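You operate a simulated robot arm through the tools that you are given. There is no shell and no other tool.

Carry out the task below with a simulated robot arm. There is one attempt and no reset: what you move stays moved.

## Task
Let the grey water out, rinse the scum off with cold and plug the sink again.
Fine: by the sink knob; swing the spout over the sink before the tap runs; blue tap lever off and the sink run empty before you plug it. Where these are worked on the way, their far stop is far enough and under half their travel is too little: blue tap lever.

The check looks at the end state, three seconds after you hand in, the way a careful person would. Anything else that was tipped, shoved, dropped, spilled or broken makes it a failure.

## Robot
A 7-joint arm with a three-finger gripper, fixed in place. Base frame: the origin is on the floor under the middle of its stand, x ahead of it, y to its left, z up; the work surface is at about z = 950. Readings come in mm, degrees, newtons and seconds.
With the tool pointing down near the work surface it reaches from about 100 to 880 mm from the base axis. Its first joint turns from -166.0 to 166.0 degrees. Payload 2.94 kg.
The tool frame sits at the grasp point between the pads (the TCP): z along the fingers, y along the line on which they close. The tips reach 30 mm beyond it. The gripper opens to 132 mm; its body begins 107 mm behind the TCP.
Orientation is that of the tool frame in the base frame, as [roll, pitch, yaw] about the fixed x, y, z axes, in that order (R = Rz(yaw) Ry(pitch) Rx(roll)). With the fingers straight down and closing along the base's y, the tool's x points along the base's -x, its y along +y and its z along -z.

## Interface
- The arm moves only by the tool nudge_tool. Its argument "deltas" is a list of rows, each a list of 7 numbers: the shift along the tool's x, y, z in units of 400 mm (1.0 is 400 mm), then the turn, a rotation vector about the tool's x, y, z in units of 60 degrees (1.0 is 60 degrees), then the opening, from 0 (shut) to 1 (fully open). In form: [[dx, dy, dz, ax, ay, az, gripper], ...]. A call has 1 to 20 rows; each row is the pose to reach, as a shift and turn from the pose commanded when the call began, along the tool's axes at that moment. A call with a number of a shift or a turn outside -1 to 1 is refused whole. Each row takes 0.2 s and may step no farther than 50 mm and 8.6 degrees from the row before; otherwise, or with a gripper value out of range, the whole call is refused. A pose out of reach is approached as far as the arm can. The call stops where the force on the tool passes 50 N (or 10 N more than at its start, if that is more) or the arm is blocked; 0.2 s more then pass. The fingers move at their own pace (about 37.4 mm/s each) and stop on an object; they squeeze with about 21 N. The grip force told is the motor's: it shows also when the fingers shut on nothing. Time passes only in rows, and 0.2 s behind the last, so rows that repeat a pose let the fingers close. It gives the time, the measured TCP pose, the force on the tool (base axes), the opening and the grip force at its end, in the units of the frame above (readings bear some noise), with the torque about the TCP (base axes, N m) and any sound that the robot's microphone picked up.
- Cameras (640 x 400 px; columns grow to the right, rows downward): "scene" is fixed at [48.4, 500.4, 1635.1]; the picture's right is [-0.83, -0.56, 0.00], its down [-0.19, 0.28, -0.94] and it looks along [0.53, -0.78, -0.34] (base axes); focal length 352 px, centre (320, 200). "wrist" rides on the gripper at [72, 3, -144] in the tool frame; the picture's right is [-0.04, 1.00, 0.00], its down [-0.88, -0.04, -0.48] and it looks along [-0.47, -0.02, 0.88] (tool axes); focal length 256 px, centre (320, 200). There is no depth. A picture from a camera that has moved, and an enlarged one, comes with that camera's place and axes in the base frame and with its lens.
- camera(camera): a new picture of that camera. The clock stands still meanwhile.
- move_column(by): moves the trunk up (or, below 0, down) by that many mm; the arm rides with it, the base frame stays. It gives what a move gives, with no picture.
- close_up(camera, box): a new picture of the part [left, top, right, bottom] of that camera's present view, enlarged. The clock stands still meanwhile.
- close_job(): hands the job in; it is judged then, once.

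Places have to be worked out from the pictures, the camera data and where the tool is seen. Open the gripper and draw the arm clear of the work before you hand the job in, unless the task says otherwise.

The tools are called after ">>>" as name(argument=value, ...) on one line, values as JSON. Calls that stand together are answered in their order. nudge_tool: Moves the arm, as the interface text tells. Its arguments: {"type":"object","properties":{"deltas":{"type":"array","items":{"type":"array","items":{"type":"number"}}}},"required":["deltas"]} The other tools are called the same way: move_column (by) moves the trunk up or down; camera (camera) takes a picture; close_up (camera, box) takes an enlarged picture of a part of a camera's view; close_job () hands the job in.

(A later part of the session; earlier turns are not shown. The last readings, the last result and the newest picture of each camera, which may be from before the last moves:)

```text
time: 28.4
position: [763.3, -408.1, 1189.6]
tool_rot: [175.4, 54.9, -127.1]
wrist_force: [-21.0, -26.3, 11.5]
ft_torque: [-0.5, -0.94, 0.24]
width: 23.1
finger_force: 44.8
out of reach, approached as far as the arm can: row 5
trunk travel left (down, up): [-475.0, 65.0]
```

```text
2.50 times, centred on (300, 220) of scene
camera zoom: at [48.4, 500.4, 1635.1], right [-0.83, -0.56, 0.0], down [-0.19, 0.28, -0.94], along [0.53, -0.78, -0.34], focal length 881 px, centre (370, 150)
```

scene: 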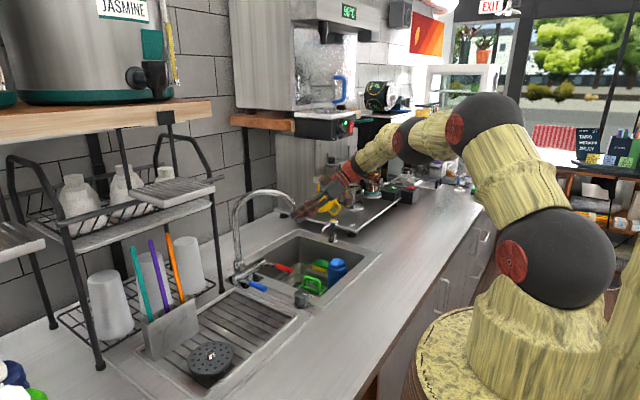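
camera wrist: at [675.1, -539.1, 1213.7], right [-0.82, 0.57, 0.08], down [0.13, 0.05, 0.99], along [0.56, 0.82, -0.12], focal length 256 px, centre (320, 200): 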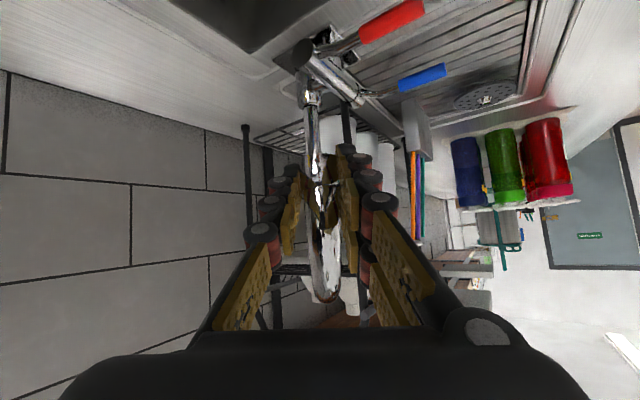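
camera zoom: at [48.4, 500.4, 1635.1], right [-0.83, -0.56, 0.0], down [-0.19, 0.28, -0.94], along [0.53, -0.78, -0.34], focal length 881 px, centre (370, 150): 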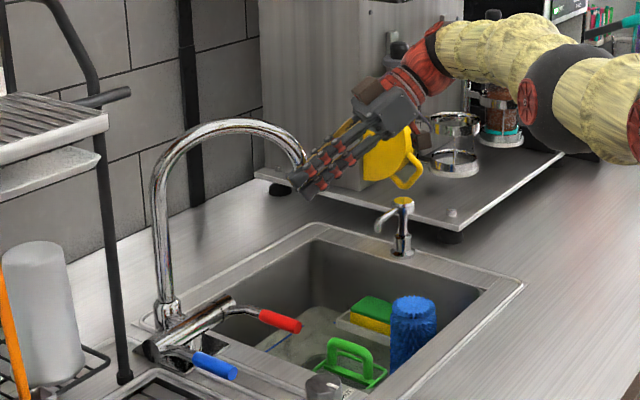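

Spout tip is now at about (763, -408), well over the basin, and I'm at the reach limit of this pose. I open the fingers and back straight out along the tool axis.

>>> nudge_tool(deltas=[[0, 0, 0, 0, 0, 0, 0.35], [0, 0, 0, 0, 0, 0, 0.5], [0, 0, 0, 0, 0, 0, 0.5], [0, 0, 0, 0, 0, 0, 0.5], [0, 0, -0.05, 0, 0, 0, 0.5], [0, 0, -0.125, 0, 0, 0, 0.5], [0, 0, -0.2, 0, 0, 0, 0.5], [0, 0, -0.3, 0, 0, 0, 0.5]])

>>> camera(camera="wrist")

>>> camera(camera="scene")

```text
time: 30.2
position: [696.8, -474.8, 1253.5]
tool_rot: [175.2, 54.8, -127.3]
wrist_force: [-0.8, -0.2, -1.1]
ft_torque: [0.04, -0.15, -0.1]
width: 66.4
finger_force: 0.4
out of reach, approached as far as the arm can: row 6, 7, 8
trunk travel left (down, up): [-475.0, 65.0]
```

```text
taken
camera wrist: at [608.8, -606.4, 1277.8], right [-0.82, 0.57, 0.08], down [0.14, 0.05, 0.99], along [0.56, 0.82, -0.12], focal length 256 px, centre (320, 200)
```

wrist: 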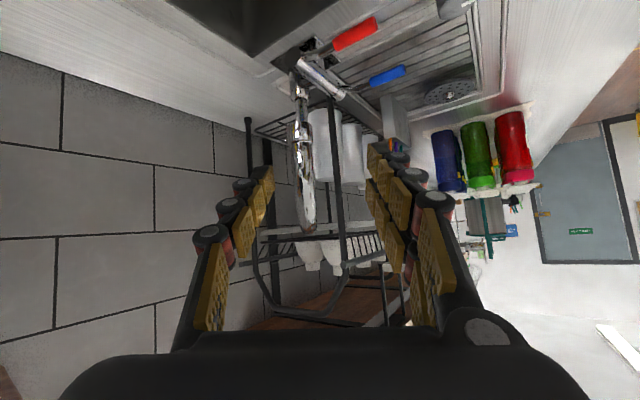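

```text
taken
```

scene: 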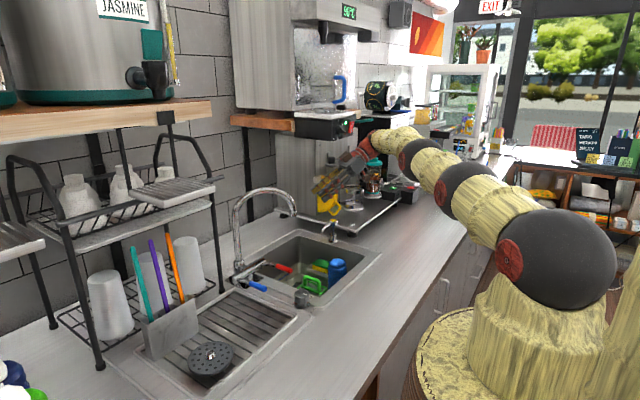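

The spout stays over the sink and the gripper is free of it. I move back toward the robot and undo the yaw so the tool faces forward again.

>>> nudge_tool(deltas=[[0.004, 0.084, -0.028, 0.101, -0.006, 0.071, 0.5], [0.008, 0.168, -0.055, 0.202, -0.012, 0.142, 0.5], [0.012, 0.252, -0.083, 0.303, -0.018, 0.213, 0.5], [-0.016, 0.3, -0.036, 0.405, -0.023, 0.285, 0.5], [-0.043, 0.349, 0.011, 0.506, -0.029, 0.356, 0.5], [-0.071, 0.397, 0.057, 0.607, -0.035, 0.427, 0.5], [-0.0988, 0.445, 0.104, 0.708, -0.041, 0.498, 0.5]])

>>> camera(camera="scene")

```text
time: 31.8
position: [583.1, -325.8, 1270.0]
tool_rot: [175.5, 54.7, -179.2]
wrist_force: [0.3, -1.3, 0.7]
ft_torque: [-0.01, 0.02, -0.06]
width: 66.0
finger_force: 0.1
trunk travel left (down, up): [-475.0, 65.0]
```

```text
taken
```

scene: 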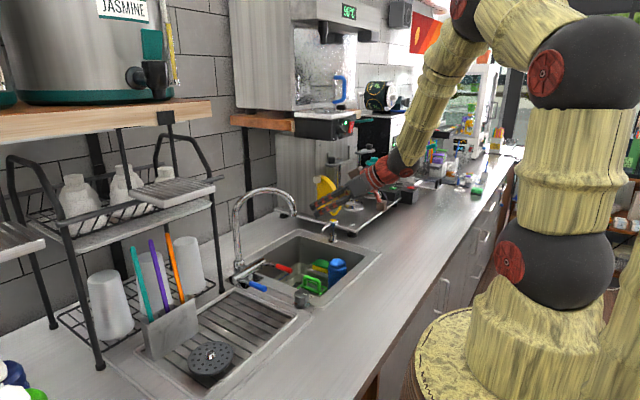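

Now I look at the tap body and levers closely to judge how the blue lever turns, and at the sink for the water level.

>>> close_up(camera="scene", box=[220, 245, 300, 305])

>>> close_up(camera="scene", box=[240, 230, 380, 310])

>>> camera(camera="wrist")

```text
6.67 times, centred on (260, 275) of scene
camera zoom: at [48.4, 500.4, 1635.1], right [-0.83, -0.56, 0.0], down [-0.19, 0.28, -0.94], along [0.53, -0.78, -0.34], focal length 2350 px, centre (720, -300)
```

zoom: 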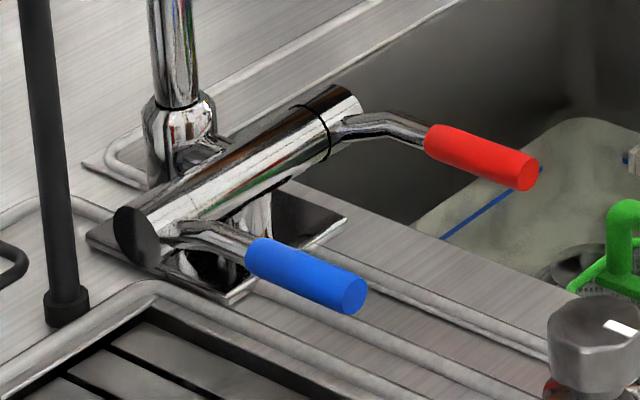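

```text
4.57 times, centred on (310, 270) of scene
camera zoom: at [48.4, 500.4, 1635.1], right [-0.83, -0.56, 0.0], down [-0.19, 0.28, -0.94], along [0.53, -0.78, -0.34], focal length 1612 px, centre (366, -120)
```

zoom: 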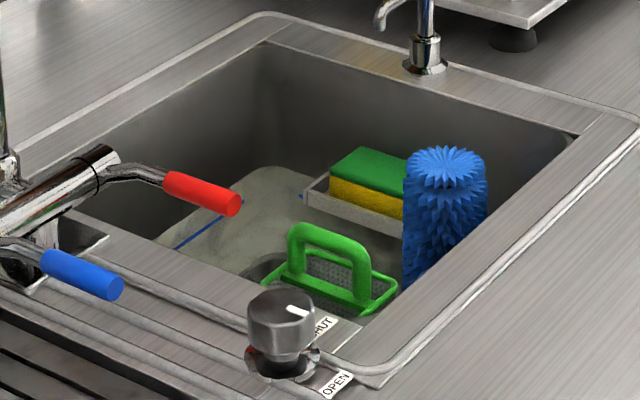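

```text
taken
camera wrist: at [424.9, -336.1, 1294.0], right [-0.05, 1.0, 0.08], down [0.12, -0.07, 0.99], along [0.99, 0.06, -0.12], focal length 256 px, centre (320, 200)
```

wrist: 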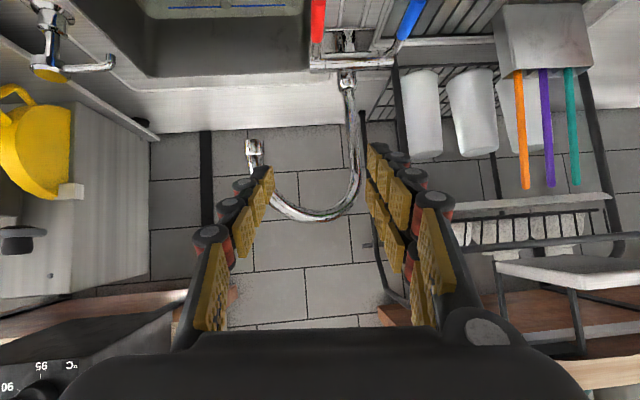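

The caps at the bar's ends rotate about the bar's axis, so the blue lever lifts up. I move to a pre-grasp in front of and above the blue lever, with a 40° forward pitch.

>>> nudge_tool(deltas=[[0.0244, 0.0425, 0.0664, 0.009, 0.031, 0, 0.5], [0.0488, 0.085, 0.1328, 0.019, 0.061, 0, 0.5], [0.0731, 0.1275, 0.1991, 0.028, 0.092, 0, 0.5], [0.0975, 0.17, 0.2655, 0.038, 0.123, 0, 0.5], [0.1219, 0.2125, 0.3319, 0.047, 0.153, 0, 0.5], [0.1463, 0.255, 0.3983, 0.056, 0.184, 0, 0.5], [0.1706, 0.2975, 0.4646, 0.066, 0.214, 0, 0.5], [0.195, 0.34, 0.531, 0.075, 0.245, 0, 0.5]])

>>> camera(camera="wrist")

>>> close_up(camera="scene", box=[200, 200, 360, 320])

```text
time: 33.6
position: [701.7, -174.6, 1088.2]
tool_rot: [-179.6, 39.9, -178.4]
wrist_force: [0.5, -0.5, -0.6]
ft_torque: [0.02, 0.01, -0.01]
width: 66.0
finger_force: 0.1
trunk travel left (down, up): [-475.0, 65.0]
```

```text
taken
camera wrist: at [555.0, -173.2, 1152.6], right [0.01, 1.0, 0.02], down [0.37, -0.02, 0.93], along [0.93, 0.0, -0.37], focal length 256 px, centre (320, 200)
```

wrist: 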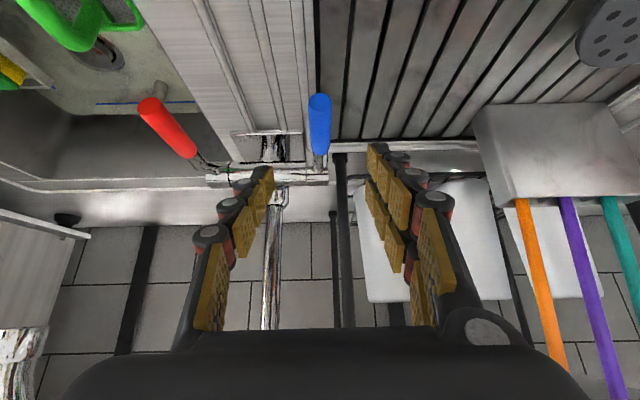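

```text
3.33 times, centred on (280, 260) of scene
camera zoom: at [48.4, 500.4, 1635.1], right [-0.83, -0.56, 0.0], down [-0.19, 0.28, -0.94], along [0.53, -0.78, -0.34], focal length 1175 px, centre (453, 0)
```

zoom: 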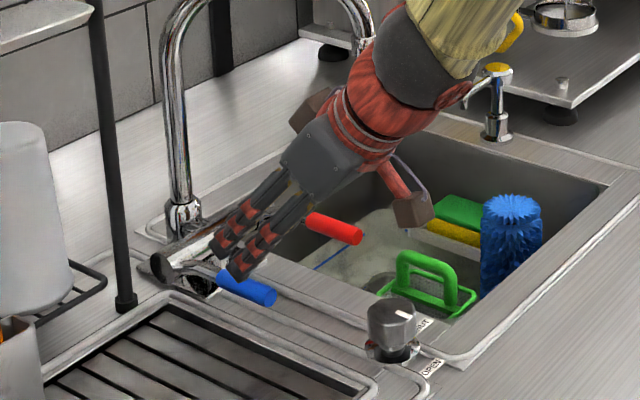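

Blue sleeve lies along y≈-172.5 from x≈712 to ≈780 at z≈1008. I lower so the fingers straddle it at x≈742.

>>> nudge_tool(deltas=[[0.0172, 0.002, 0.0725, 0, 0, 0, 0.5], [0.0343, 0.003, 0.145, 0, 0, 0, 0.5], [0.0515, 0.0037, 0.2175, 0, 0, 0, 0.5]])

>>> camera(camera="wrist")

>>> close_up(camera="scene", box=[200, 200, 360, 320])

```text
time: 34.4
position: [744.2, -172.7, 1010.3]
tool_rot: [-179.4, 40.0, -178.2]
wrist_force: [0.4, -0.1, 0.9]
ft_torque: [0.01, 0.09, 0.0]
width: 66.3
finger_force: 0.1
trunk travel left (down, up): [-475.0, 65.0]
```

```text
taken
camera wrist: at [595.8, -171.2, 1073.6], right [0.01, 1.0, 0.02], down [0.37, -0.02, 0.93], along [0.93, 0.0, -0.37], focal length 256 px, centre (320, 200)
```

wrist: 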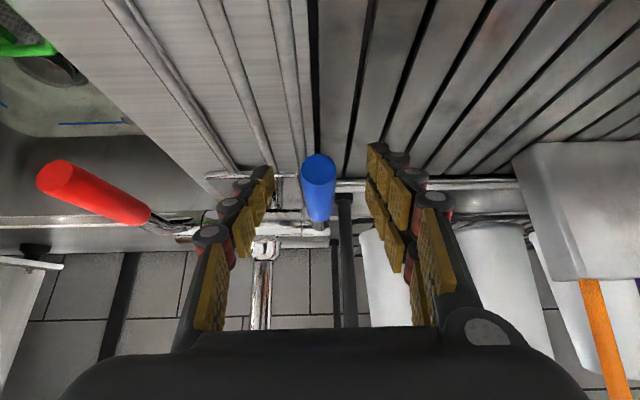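

```text
3.33 times, centred on (280, 260) of scene
camera zoom: at [48.4, 500.4, 1635.1], right [-0.83, -0.56, 0.0], down [-0.19, 0.28, -0.94], along [0.53, -0.78, -0.34], focal length 1175 px, centre (453, 0)
```

zoom: 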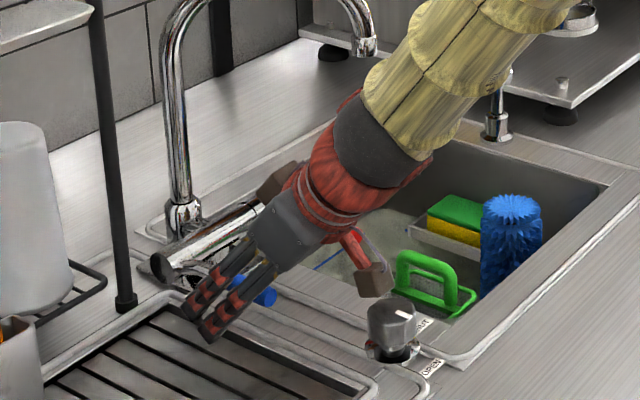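

The sleeve sits centred between the fingers. I close on it.

>>> nudge_tool(deltas=[[0, 0, 0, 0, 0, 0, 0.25], [0, 0, 0, 0, 0, 0, 0], [0, 0, 0, 0, 0, 0, 0], [0, 0, 0, 0, 0, 0, 0], [0, 0, 0, 0, 0, 0, 0], [0, 0, 0, 0, 0, 0, 0]])

>>> camera(camera="wrist")

```text
time: 35.8
position: [742.0, -173.6, 1010.9]
tool_rot: [-179.8, 40.0, -178.4]
wrist_force: [2.3, -3.6, -2.0]
ft_torque: [0.01, 0.17, -0.49]
width: 18.9
finger_force: 41.2
trunk travel left (down, up): [-475.0, 65.0]
```

```text
taken
camera wrist: at [594.7, -171.7, 1073.8], right [0.01, 1.0, 0.02], down [0.37, -0.02, 0.93], along [0.93, 0.0, -0.37], focal length 256 px, centre (320, 200)
```

wrist: 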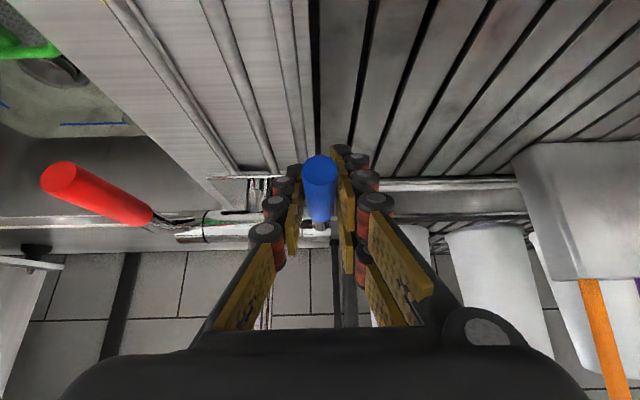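

Lever is gripped (18.9 mm). Before opening the tap I check the sink has drained.

>>> close_up(camera="scene", box=[260, 225, 360, 300])

>>> close_up(camera="wrist", box=[0, 0, 200, 140])

```text
5.33 times, centred on (310, 262) of scene
camera zoom: at [48.4, 500.4, 1635.1], right [-0.83, -0.56, 0.0], down [-0.19, 0.28, -0.94], along [0.53, -0.78, -0.34], focal length 1880 px, centre (373, -133)
```

zoom: 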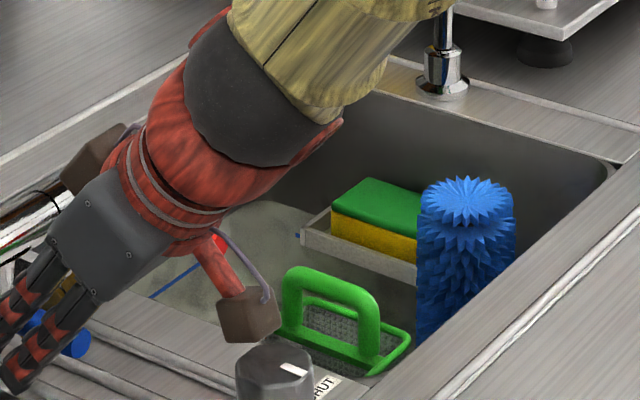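

```text
2.86 times, centred on (100, 70) of wrist
camera zoom: at [594.7, -171.7, 1073.8], right [0.01, 1.0, 0.02], down [0.37, -0.02, 0.93], along [0.93, 0.0, -0.37], focal length 731 px, centre (949, 571)
```

zoom: 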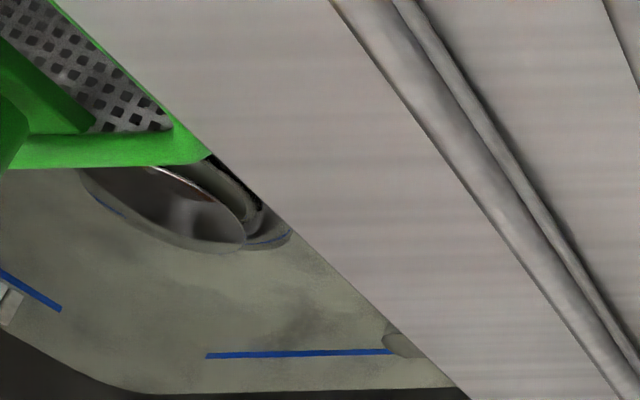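

The grey water is gone, leaving a scum film on the basin. With the spout over the sink I now lift the blue lever about its bar axis, first 15° as a test.

>>> nudge_tool(deltas=[[-0.0167, 0, -0.0147, 0, 0, 0, 0], [-0.0343, 0, -0.0277, 0, 0, 0, 0], [-0.0532, 0, -0.0389, 0, 0, 0, 0]])

>>> camera(camera="wrist")

>>> close_up(camera="scene", box=[200, 180, 380, 310])

```text
time: 36.6
position: [745.9, -172.2, 1034.3]
tool_rot: [-179.7, 39.8, -178.4]
wrist_force: [-3.9, -6.5, -15.2]
ft_torque: [-0.06, 1.42, -0.47]
width: 19.4
finger_force: 44.5
trunk travel left (down, up): [-475.0, 65.0]
```

```text
taken
camera wrist: at [599.3, -172.0, 1098.9], right [0.01, 1.0, 0.02], down [0.37, -0.02, 0.93], along [0.93, 0.0, -0.37], focal length 256 px, centre (320, 200)
```

wrist: 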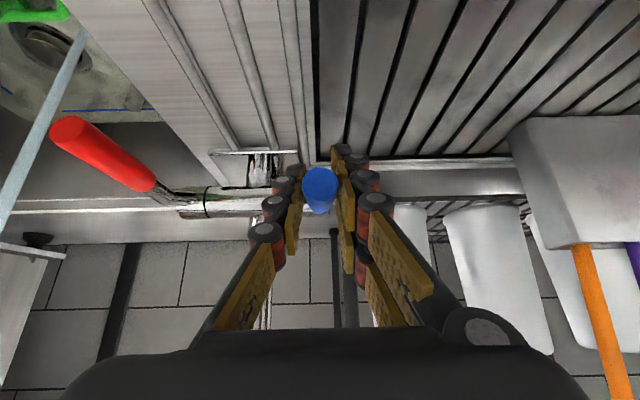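

```text
3.08 times, centred on (290, 245) of scene
camera zoom: at [48.4, 500.4, 1635.1], right [-0.83, -0.56, 0.0], down [-0.19, 0.28, -0.94], along [0.53, -0.78, -0.34], focal length 1085 px, centre (412, 62)
```

zoom: 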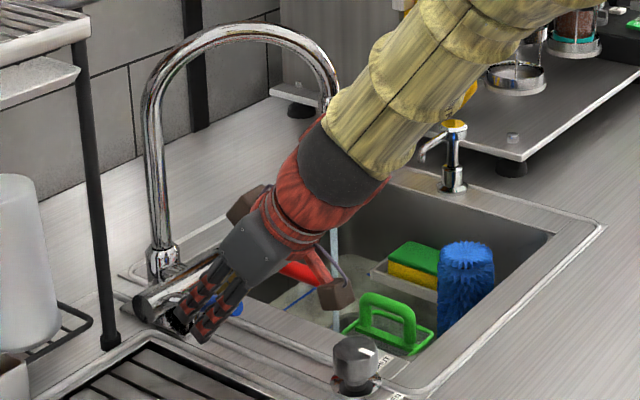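

The lever lifts and a stream is now falling into the basin. The grip resists rotating (1.4 N m), so I continue lifting with the tool pitching along with the lever.

>>> nudge_tool(deltas=[[-0.0197, 0, -0.0099, 0, 0.083, 0, 0], [-0.0401, 0, -0.0179, 0, 0.15, 0, 0], [-0.0613, 0, -0.024, 0, 0.217, 0, 0], [-0.0827, 0, -0.0282, 0, 0.283, 0, 0], [-0.1045, 0, -0.0304, 0, 0.333, 0, 0]])

>>> camera(camera="wrist")

>>> close_up(camera="scene", box=[200, 180, 380, 310])

```text
time: 37.8
position: [769.4, -173.2, 1072.6]
tool_rot: [-179.7, 19.8, -178.5]
wrist_force: [-11.7, -8.2, -9.7]
ft_torque: [-0.24, 1.38, -0.38]
width: 19.3
finger_force: 44.1
trunk travel left (down, up): [-475.0, 65.0]
```

```text
taken
camera wrist: at [653.8, -171.0, 1182.1], right [0.02, 1.0, 0.01], down [0.67, -0.02, 0.75], along [0.75, -0.01, -0.67], focal length 256 px, centre (320, 200)
```

wrist: 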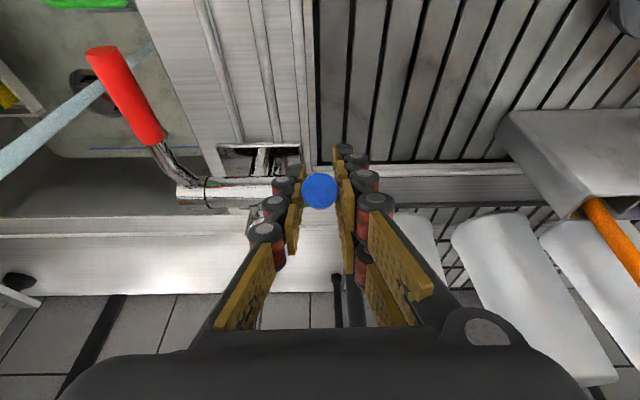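

```text
3.08 times, centred on (290, 245) of scene
camera zoom: at [48.4, 500.4, 1635.1], right [-0.83, -0.56, 0.0], down [-0.19, 0.28, -0.94], along [0.53, -0.78, -0.34], focal length 1085 px, centre (412, 62)
```

zoom: 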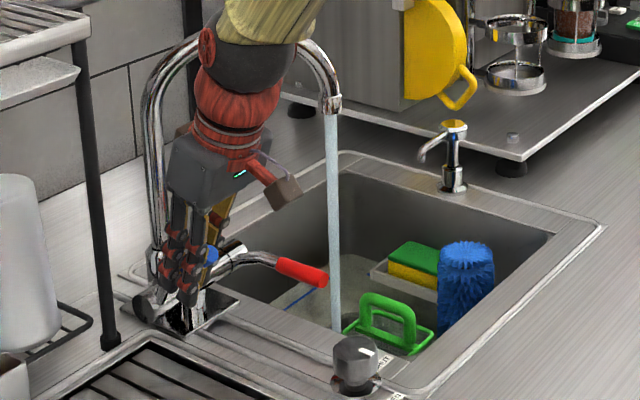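

Stream is running strongly. I continue lifting in small steps to find the far stop, watching force and torque.

>>> nudge_tool(deltas=[[-0.0204, 0, -0.0081, 0, 0.067, 0, 0], [-0.0416, 0, -0.0143, 0, 0.117, 0, 0], [-0.063, 0, -0.0185, 0, 0.167, 0, 0]])

>>> camera(camera="wrist")

>>> close_up(camera="scene", box=[200, 180, 380, 310])

```text
time: 38.6
position: [785.9, -170.9, 1083.3]
tool_rot: [-179.8, 9.5, -178.8]
wrist_force: [-29.4, -11.3, -25.1]
ft_torque: [-0.49, 0.2, -0.38]
width: 19.6
finger_force: 44.2
trunk travel left (down, up): [-475.0, 65.0]
```

```text
taken
camera wrist: at [692.3, -170.3, 1213.9], right [0.02, 1.0, 0.0], down [0.79, -0.02, 0.61], along [0.61, -0.01, -0.79], focal length 256 px, centre (320, 200)
```

wrist: 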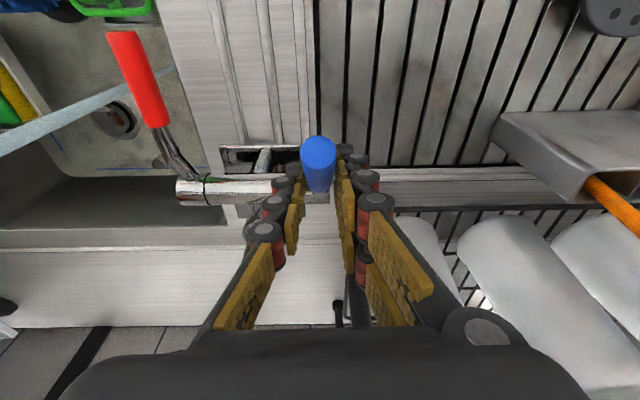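

```text
3.08 times, centred on (290, 245) of scene
camera zoom: at [48.4, 500.4, 1635.1], right [-0.83, -0.56, 0.0], down [-0.19, 0.28, -0.94], along [0.53, -0.78, -0.34], focal length 1085 px, centre (412, 62)
```

zoom: 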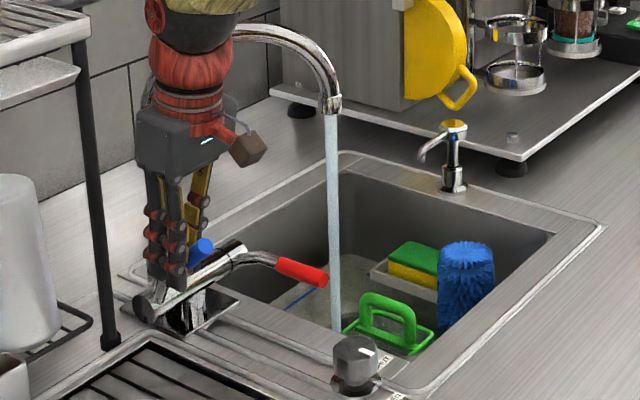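

Resistance of about 39 N against the direction of travel: the lever is at its far stop. I ease off a few mm, keep hold, and let the water run for 4 s while I watch the scum.

>>> nudge_tool(deltas=[[0.0115, 0, 0.008, 0, 0, 0, 0], [0.0115, 0, 0.008, 0, 0, 0, 0], [0.0115, 0, 0.008, 0, 0, 0, 0], [0.0115, 0, 0.008, 0, 0, 0, 0], [0.0115, 0, 0.008, 0, 0, 0, 0], [0.0115, 0, 0.008, 0, 0, 0, 0], [0.0115, 0, 0.008, 0, 0, 0, 0], [0.0115, 0, 0.008, 0, 0, 0, 0], [0.0115, 0, 0.008, 0, 0, 0, 0], [0.0115, 0, 0.008, 0, 0, 0, 0], [0.0115, 0, 0.008, 0, 0, 0, 0], [0.0115, 0, 0.008, 0, 0, 0, 0], [0.0115, 0, 0.008, 0, 0, 0, 0], [0.0115, 0, 0.008, 0, 0, 0, 0], [0.0115, 0, 0.008, 0, 0, 0, 0], [0.0115, 0, 0.008, 0, 0, 0, 0], [0.0115, 0, 0.008, 0, 0, 0, 0], [0.0115, 0, 0.008, 0, 0, 0, 0], [0.0115, 0, 0.008, 0, 0, 0, 0], [0.0115, 0, 0.008, 0, 0, 0, 0]])

>>> close_up(camera="scene", box=[240, 220, 380, 310])

>>> camera(camera="wrist")

```text
time: 42.8
position: [786.8, -171.9, 1084.1]
tool_rot: [-179.7, 9.8, -178.5]
wrist_force: [-19.0, -8.1, -17.2]
ft_torque: [-0.59, 0.12, -0.4]
width: 19.1
finger_force: 43.8
trunk travel left (down, up): [-475.0, 65.0]
```

```text
4.44 times, centred on (310, 265) of scene
camera zoom: at [48.4, 500.4, 1635.1], right [-0.83, -0.56, 0.0], down [-0.19, 0.28, -0.94], along [0.53, -0.78, -0.34], focal length 1567 px, centre (364, -89)
```

zoom: 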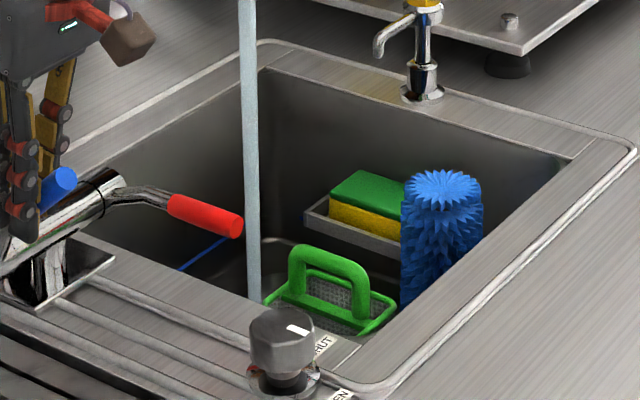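

```text
taken
camera wrist: at [691.2, -170.0, 1213.2], right [0.02, 1.0, 0.0], down [0.78, -0.02, 0.62], along [0.62, -0.01, -0.78], focal length 256 px, centre (320, 200)
```

wrist: 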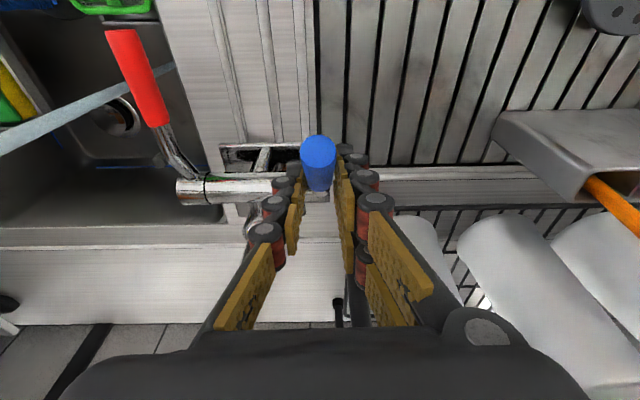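

The scum film seems gone already. I zoom in on the basin from both cameras to make sure before shutting off.

>>> close_up(camera="wrist", box=[0, 0, 240, 220])

>>> close_up(camera="scene", box=[270, 255, 340, 300])

```text
1.82 times, centred on (120, 110) of wrist
camera zoom: at [691.2, -170.0, 1213.2], right [0.02, 1.0, 0.0], down [0.78, -0.02, 0.62], along [0.62, -0.01, -0.78], focal length 465 px, centre (684, 364)
```

zoom: 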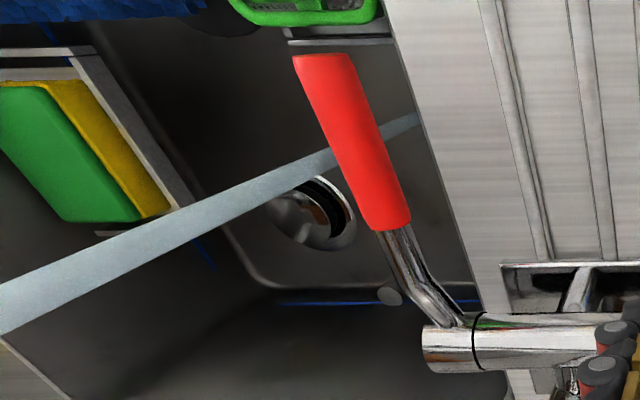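

```text
8.89 times, centred on (305, 278) of scene
camera zoom: at [48.4, 500.4, 1635.1], right [-0.83, -0.56, 0.0], down [-0.19, 0.28, -0.94], along [0.53, -0.78, -0.34], focal length 3134 px, centre (453, -489)
```

zoom: 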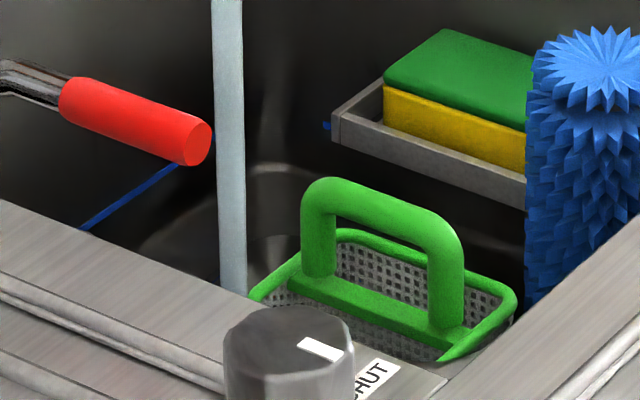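

The basin looks clean. I give it 3 more seconds of water for margin, still holding the lever.

>>> nudge_tool(deltas=[[0, 0, 0, 0, 0, 0, 0], [0, 0, 0, 0, 0, 0, 0], [0, 0, 0, 0, 0, 0, 0], [0, 0, 0, 0, 0, 0, 0], [0, 0, 0, 0, 0, 0, 0], [0, 0, 0, 0, 0, 0, 0], [0, 0, 0, 0, 0, 0, 0], [0, 0, 0, 0, 0, 0, 0], [0, 0, 0, 0, 0, 0, 0], [0, 0, 0, 0, 0, 0, 0], [0, 0, 0, 0, 0, 0, 0], [0, 0, 0, 0, 0, 0, 0], [0, 0, 0, 0, 0, 0, 0], [0, 0, 0, 0, 0, 0, 0], [0, 0, 0, 0, 0, 0, 0]])

>>> close_up(camera="scene", box=[220, 200, 380, 310])

```text
time: 46.0
position: [786.4, -172.3, 1082.9]
tool_rot: [-179.7, 9.9, -178.7]
wrist_force: [-17.5, -7.0, -14.1]
ft_torque: [-0.59, -0.07, -0.4]
width: 19.2
finger_force: 44.0
trunk travel left (down, up): [-475.0, 65.0]
```

```text
3.64 times, centred on (300, 255) of scene
camera zoom: at [48.4, 500.4, 1635.1], right [-0.83, -0.56, 0.0], down [-0.19, 0.28, -0.94], along [0.53, -0.78, -0.34], focal length 1282 px, centre (393, 0)
```

zoom: 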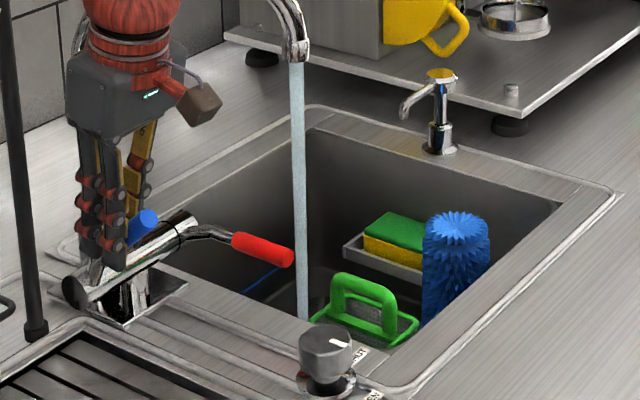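

Rinse is done. Now I lower the blue lever back along the same arc with the tool pitching back, first half.

>>> nudge_tool(deltas=[[0.0205, 0, 0.0083, 0, -0.033, 0, 0], [0.0396, 0, 0.019, 0, -0.083, 0, 0], [0.0578, 0.001, 0.0315, 0, -0.15, 0, 0], [0.0747, 0.001, 0.0456, 0, -0.217, 0, 0], [0.0903, 0.002, 0.0609, 0, -0.283, 0, 0]])

>>> camera(camera="wrist")

>>> close_up(camera="scene", box=[200, 180, 380, 310])

```text
time: 47.2
position: [759.8, -171.0, 1055.7]
tool_rot: [-179.5, 27.3, -178.5]
wrist_force: [12.5, -10.5, 11.4]
ft_torque: [-0.47, -1.4, -0.77]
width: 19.6
finger_force: 44.5
trunk travel left (down, up): [-475.0, 65.0]
```

```text
taken
camera wrist: at [629.8, -170.6, 1150.5], right [0.02, 1.0, 0.01], down [0.56, -0.02, 0.83], along [0.83, -0.01, -0.56], focal length 256 px, centre (320, 200)
```

wrist: 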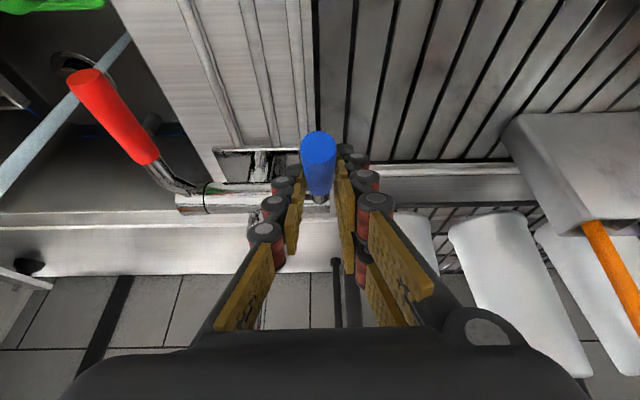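

```text
3.08 times, centred on (290, 245) of scene
camera zoom: at [48.4, 500.4, 1635.1], right [-0.83, -0.56, 0.0], down [-0.19, 0.28, -0.94], along [0.53, -0.78, -0.34], focal length 1085 px, centre (412, 62)
```

zoom: 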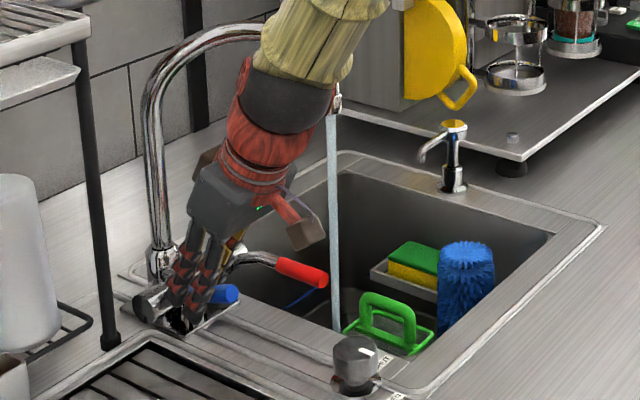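

The stream is thinning as the lever comes down. I continue to the closed stop.

>>> nudge_tool(deltas=[[0.0185, -0.002, 0.0118, 0, -0.067, 0, 0], [0.036, -0.004, 0.025, 0, -0.133, 0, 0], [0.0523, -0.004, 0.0397, 0, -0.183, 0, 0], [0.0671, -0.004, 0.0559, 0, -0.217, 0, 0], [0.0806, -0.004, 0.0732, 0, -0.217, 0, 0], [0.0879, -0.004, 0.0841, 0, -0.217, 0, 0]])

>>> camera(camera="wrist")

>>> close_up(camera="scene", box=[200, 180, 380, 310])

```text
time: 48.6
position: [743.7, -172.7, 1014.1]
tool_rot: [-179.3, 40.5, -178.2]
wrist_force: [11.3, 6.7, 34.7]
ft_torque: [0.06, -0.36, -0.41]
width: 19.4
finger_force: 44.1
trunk travel left (down, up): [-475.0, 65.0]
```

```text
taken
camera wrist: at [596.3, -172.1, 1076.4], right [0.01, 1.0, 0.02], down [0.36, -0.02, 0.93], along [0.93, 0.0, -0.36], focal length 256 px, centre (320, 200)
```

wrist: 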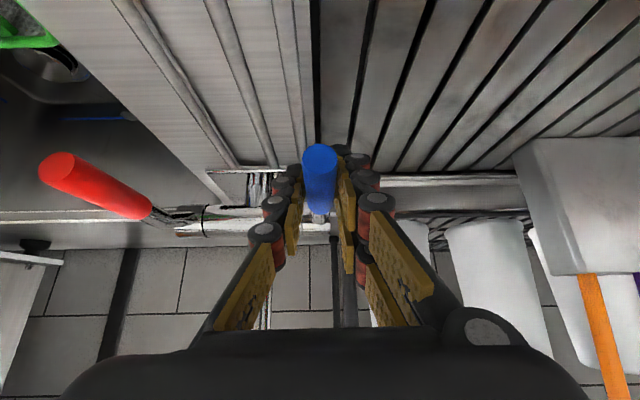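

```text
3.08 times, centred on (290, 245) of scene
camera zoom: at [48.4, 500.4, 1635.1], right [-0.83, -0.56, 0.0], down [-0.19, 0.28, -0.94], along [0.53, -0.78, -0.34], focal length 1085 px, centre (412, 62)
```

zoom: 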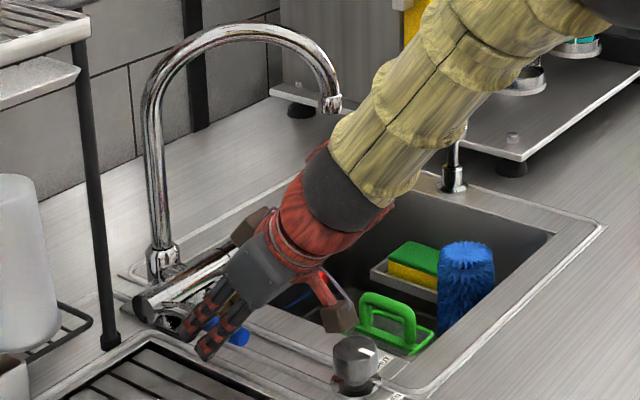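

No more stream, and 35 N upward reaction shows the lever at its closed stop. I open the fingers and back out along the tool axis.

>>> nudge_tool(deltas=[[0, 0, -0.005, 0, 0, 0, 0.3], [0, 0, -0.005, 0, 0, 0, 0.5], [0, 0, -0.005, 0, 0, 0, 0.5], [0, 0, -0.005, 0, 0, 0, 0.5], [0, 0, -0.08, 0, 0, 0, 0.5], [0, 0, -0.16, 0, 0, 0, 0.5], [0, 0, -0.25, 0, 0, 0, 0.5], [0, 0, -0.35, 0, 0, 0, 0.5]])

>>> camera(camera="wrist")

>>> close_up(camera="scene", box=[200, 180, 380, 310])

```text
time: 50.4
position: [649.3, -177.4, 1114.2]
tool_rot: [-179.6, 40.0, -178.4]
wrist_force: [-0.6, 0.8, -0.9]
ft_torque: [-0.03, -0.04, 0.01]
width: 65.9
finger_force: 0.0
trunk travel left (down, up): [-475.0, 65.0]
```

```text
taken
camera wrist: at [501.9, -176.3, 1178.1], right [0.01, 1.0, 0.02], down [0.37, -0.02, 0.93], along [0.93, 0.0, -0.37], focal length 256 px, centre (320, 200)
```

wrist: 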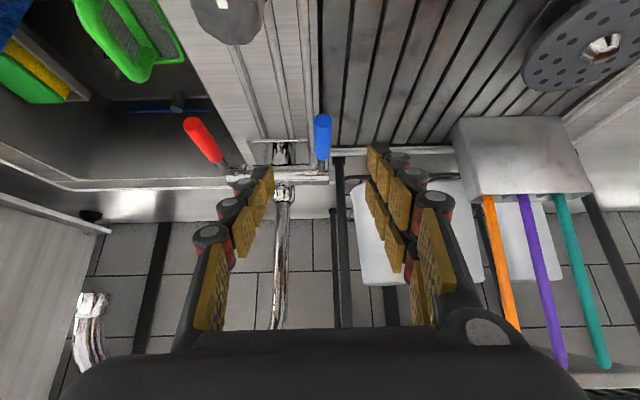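

```text
3.08 times, centred on (290, 245) of scene
camera zoom: at [48.4, 500.4, 1635.1], right [-0.83, -0.56, 0.0], down [-0.19, 0.28, -0.94], along [0.53, -0.78, -0.34], focal length 1085 px, centre (412, 62)
```

zoom: 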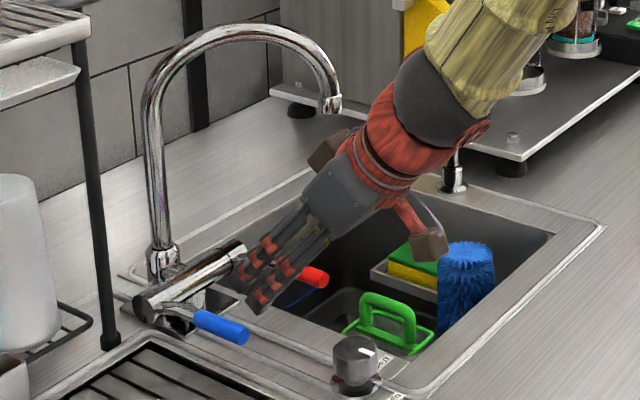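

Lever is back down, stream off. I go above the knob, returning the tool to vertical.

>>> nudge_tool(deltas=[[0.003, -0.023, -0.022, 0, 0.111, 0, 0.6], [0.006, -0.046, -0.044, 0, 0.222, 0, 0.6], [0.009, -0.069, -0.066, 0, 0.333, 0, 0.6], [0.012, -0.092, -0.088, 0, 0.445, 0, 0.6], [0.015, -0.115, -0.11, 0, 0.556, 0, 0.6], [0.018, -0.138, -0.1315, 0, 0.667, 0, 0.6]])

>>> camera(camera="wrist")

>>> close_up(camera="scene", box=[240, 220, 380, 310])

```text
time: 51.8
position: [613.8, -231.1, 1150.9]
tool_rot: [-179.6, -0.1, -178.7]
wrist_force: [-0.2, -0.2, -0.5]
ft_torque: [0.04, 0.05, 0.01]
width: 79.3
finger_force: 0.0
trunk travel left (down, up): [-475.0, 65.0]
```

```text
taken
camera wrist: at [542.7, -228.7, 1294.7], right [0.02, 1.0, -0.01], down [0.88, -0.01, 0.47], along [0.47, -0.01, -0.88], focal length 256 px, centre (320, 200)
```

wrist: 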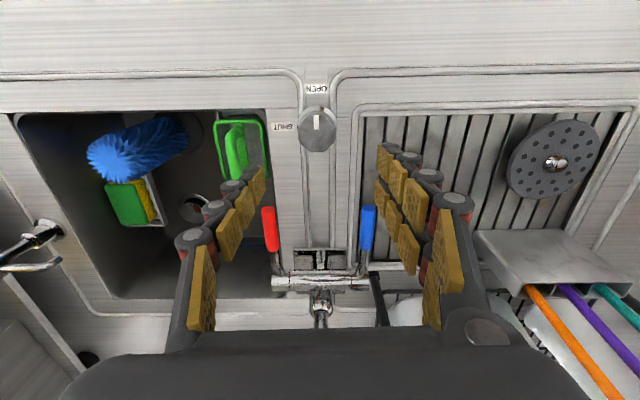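

```text
4.44 times, centred on (310, 265) of scene
camera zoom: at [48.4, 500.4, 1635.1], right [-0.83, -0.56, 0.0], down [-0.19, 0.28, -0.94], along [0.53, -0.78, -0.34], focal length 1567 px, centre (364, -89)
```

zoom: 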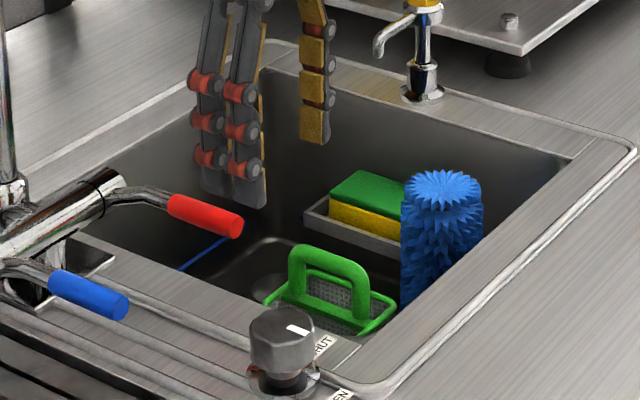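

Sink looks empty and clean, lever positions match their original closed state. I zoom into the basin to confirm no water is left.

>>> close_up(camera="wrist", box=[10, 90, 290, 300])

>>> close_up(camera="scene", box=[270, 255, 340, 300])

```text
1.90 times, centred on (150, 195) of wrist
camera zoom: at [542.7, -228.7, 1294.7], right [0.02, 1.0, -0.01], down [0.88, -0.01, 0.47], along [0.47, -0.01, -0.88], focal length 488 px, centre (644, 210)
```

zoom: 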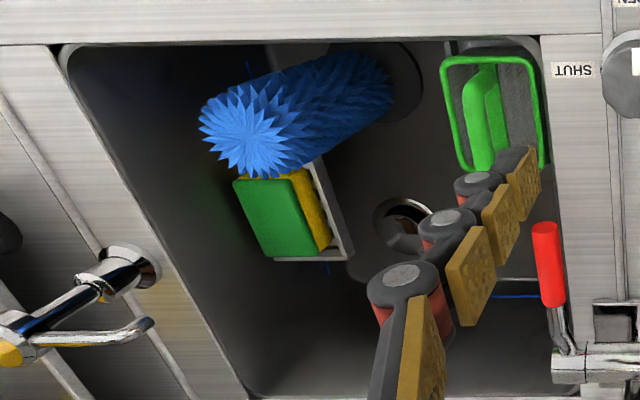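

```text
8.89 times, centred on (305, 278) of scene
camera zoom: at [48.4, 500.4, 1635.1], right [-0.83, -0.56, 0.0], down [-0.19, 0.28, -0.94], along [0.53, -0.78, -0.34], focal length 3134 px, centre (453, -489)
```

zoom: 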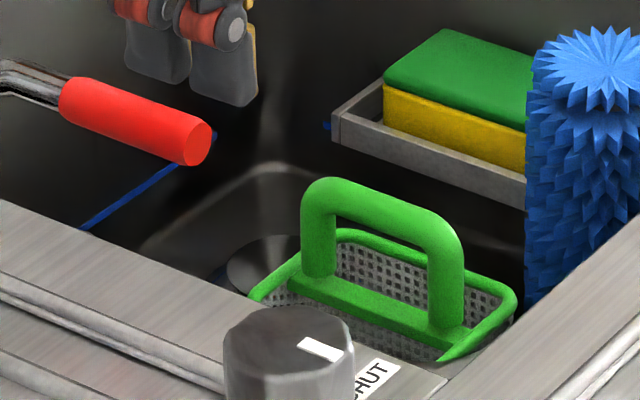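

The basin is clean and empty. I yaw the tool 91° clockwise above the knob so the closing turn ends in neutral, centring at the knob axis (≈615, -235.5) as learned from the earlier turn.

>>> nudge_tool(deltas=[[-0.001, -0.003, 0, 0, 0, 0.125, 0.6], [-0.002, -0.006, 0, 0, 0, 0.25, 0.6], [-0.003, -0.009, 0, 0, 0, 0.375, 0.6], [-0.004, -0.011, 0, 0, 0, 0.5, 0.6], [-0.004, -0.011, 0, 0, 0, 0.625, 0.6], [-0.004, -0.011, 0, 0, 0, 0.75, 0.6], [-0.004, -0.011, 0, 0, 0, 0.875, 0.6], [-0.004, -0.011, 0, 0, 0, 1.0, 0.6]])

>>> nudge_tool(deltas=[[0, 0, 0, 0, 0, 0.13, 0.6], [0, 0, 0, 0, 0, 0.26, 0.6], [0, 0, 0, 0, 0, 0.39, 0.6], [0, 0, 0, 0, 0, 0.52, 0.6]])

>>> camera(camera="wrist")

```text
time: 53.6
position: [615.0, -234.4, 1151.1]
tool_rot: [-179.9, 0.3, 121.2]
wrist_force: [0.3, 0.0, 0.2]
ft_torque: [-0.01, 0.02, -0.02]
width: 79.0
finger_force: 0.0
trunk travel left (down, up): [-475.0, 65.0]
```

```text
time: 54.6
position: [614.1, -234.9, 1151.0]
tool_rot: [-179.9, 0.2, 90.0]
wrist_force: [0.2, 0.7, 0.4]
ft_torque: [0.01, -0.01, 0.0]
width: 79.3
finger_force: 0.0
trunk travel left (down, up): [-475.0, 65.0]
```

```text
taken
camera wrist: at [618.8, -161.5, 1294.9], right [1.0, -0.04, 0.0], down [-0.04, -0.88, 0.48], along [-0.02, -0.48, -0.88], focal length 256 px, centre (320, 200)
```

wrist: 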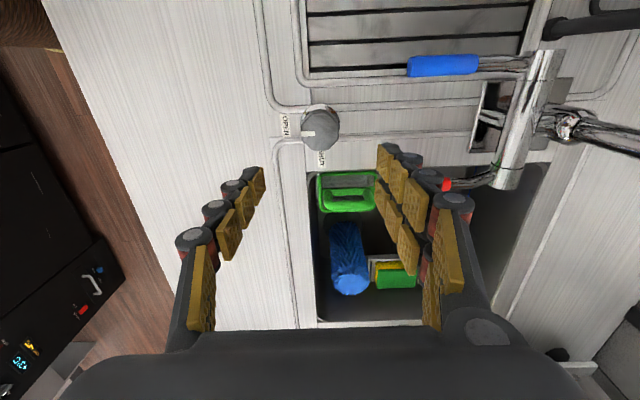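

Aligned above the knob at yaw 90°. I descend to grip height.

>>> nudge_tool(deltas=[[0.0025, 0.0025, 0.1, 0, 0, 0, 0.6], [0.0025, 0.0025, 0.2, 0, 0, 0, 0.6], [0.0025, 0.0025, 0.3, 0, 0, 0, 0.6], [0.0025, 0.0025, 0.36, 0, 0, 0, 0.6], [0.0025, 0.0025, 0.4, 0, 0, 0, 0.6]])

>>> camera(camera="wrist")

>>> close_up(camera="scene", box=[240, 220, 380, 320])

```text
time: 55.8
position: [617.2, -237.2, 991.9]
tool_rot: [180.0, 0.5, 90.1]
wrist_force: [-0.1, 0.9, -0.2]
ft_torque: [-0.05, 0.01, 0.01]
width: 79.5
finger_force: 0.1
trunk travel left (down, up): [-475.0, 65.0]
```

```text
taken
camera wrist: at [620.0, -163.2, 1134.9], right [1.0, -0.04, 0.0], down [-0.04, -0.88, 0.48], along [-0.02, -0.48, -0.88], focal length 256 px, centre (320, 200)
```

wrist: 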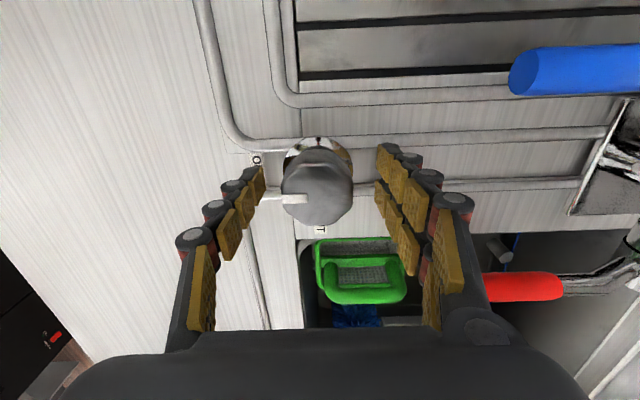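

```text
4.00 times, centred on (310, 270) of scene
camera zoom: at [48.4, 500.4, 1635.1], right [-0.83, -0.56, 0.0], down [-0.19, 0.28, -0.94], along [0.53, -0.78, -0.34], focal length 1410 px, centre (360, -80)
```

zoom: 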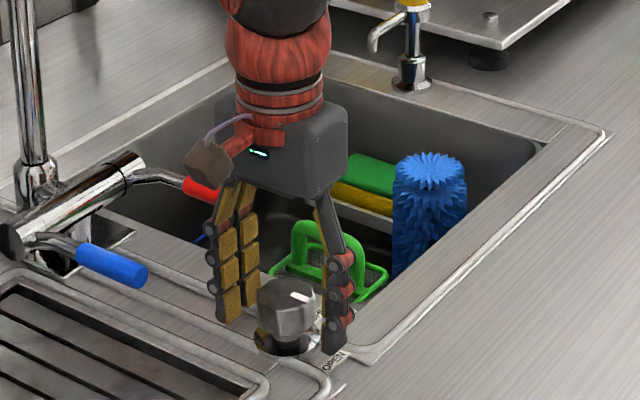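

The knob sits between the fingers; lateral views put its axis at about (615.5, -235). I close on it.

>>> nudge_tool(deltas=[[0.003, -0.003, 0.005, 0, 0, 0, 0.3], [0.003, -0.003, 0.01, 0, 0, 0, 0], [0.003, -0.003, 0.01, 0, 0, 0, 0], [0.003, -0.003, 0.01, 0, 0, 0, 0], [0.003, -0.003, 0.01, 0, 0, 0, 0], [0.003, -0.003, 0.01, 0, 0, 0, 0]])

>>> camera(camera="wrist")

>>> close_up(camera="scene", box=[255, 240, 355, 310])

```text
time: 57.2
position: [614.5, -234.5, 989.3]
tool_rot: [180.0, 0.5, 90.1]
wrist_force: [-2.8, 0.1, 18.4]
ft_torque: [0.01, 0.63, 0.04]
width: 43.9
finger_force: 45.1
trunk travel left (down, up): [-475.0, 65.0]
```

```text
taken
camera wrist: at [617.9, -161.0, 1132.8], right [1.0, -0.04, 0.0], down [-0.04, -0.88, 0.48], along [-0.02, -0.48, -0.88], focal length 256 px, centre (320, 200)
```

wrist: 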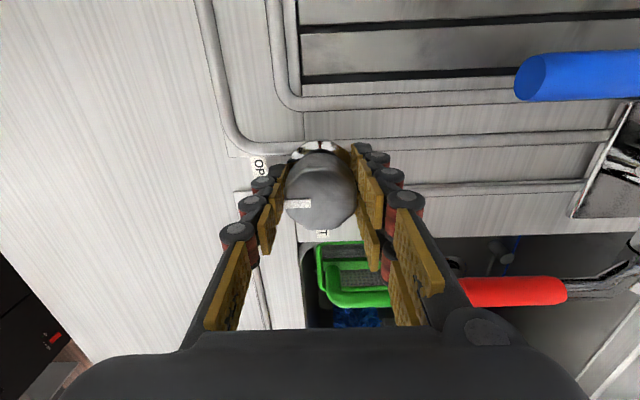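

```text
5.71 times, centred on (305, 275) of scene
camera zoom: at [48.4, 500.4, 1635.1], right [-0.83, -0.56, 0.0], down [-0.19, 0.28, -0.94], along [0.53, -0.78, -0.34], focal length 2014 px, centre (406, -229)
```

zoom: 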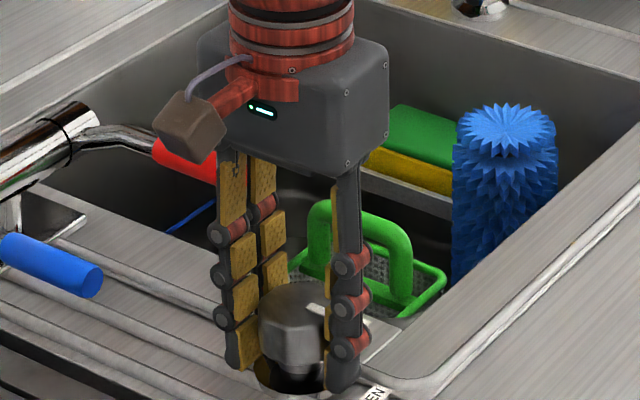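

Gripped at 43.9 mm, but an 18 N upward force shows the tips touching the counter trim, so I raise 5 mm first and then turn counter-clockwise toward SHUT.

>>> nudge_tool(deltas=[[0, 0, -0.007, 0, 0, 0, 0], [0, 0, -0.014, 0, 0, 0, 0], [0, 0, -0.014, 0, 0, -0.1, 0], [0, 0, -0.014, 0, 0, -0.2, 0], [0, 0, -0.014, 0, 0, -0.3, 0], [0, 0, -0.014, 0, 0, -0.4, 0], [0, 0, -0.014, 0, 0, -0.5, 0]])

>>> camera(camera="wrist")

```text
time: 58.8
position: [614.5, -235.7, 990.5]
tool_rot: [-179.6, 0.0, 120.2]
wrist_force: [0.1, -11.8, -37.7]
ft_torque: [-0.28, -0.41, -0.03]
width: 43.7
finger_force: 45.1
trunk travel left (down, up): [-475.0, 65.0]
```

```text
taken
camera wrist: at [581.8, -170.2, 1133.7], right [0.89, 0.47, -0.01], down [0.41, -0.78, 0.48], along [0.22, -0.42, -0.88], focal length 256 px, centre (320, 200)
```

wrist: 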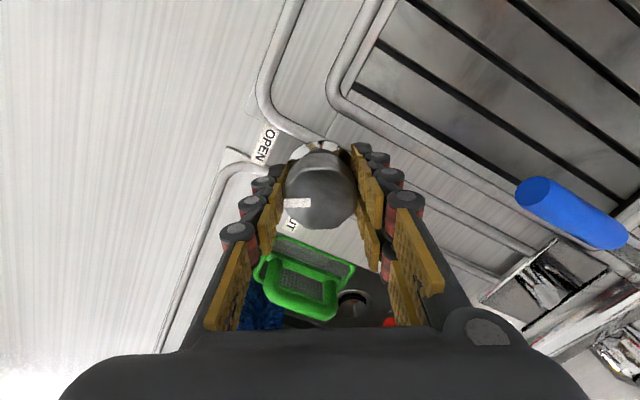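

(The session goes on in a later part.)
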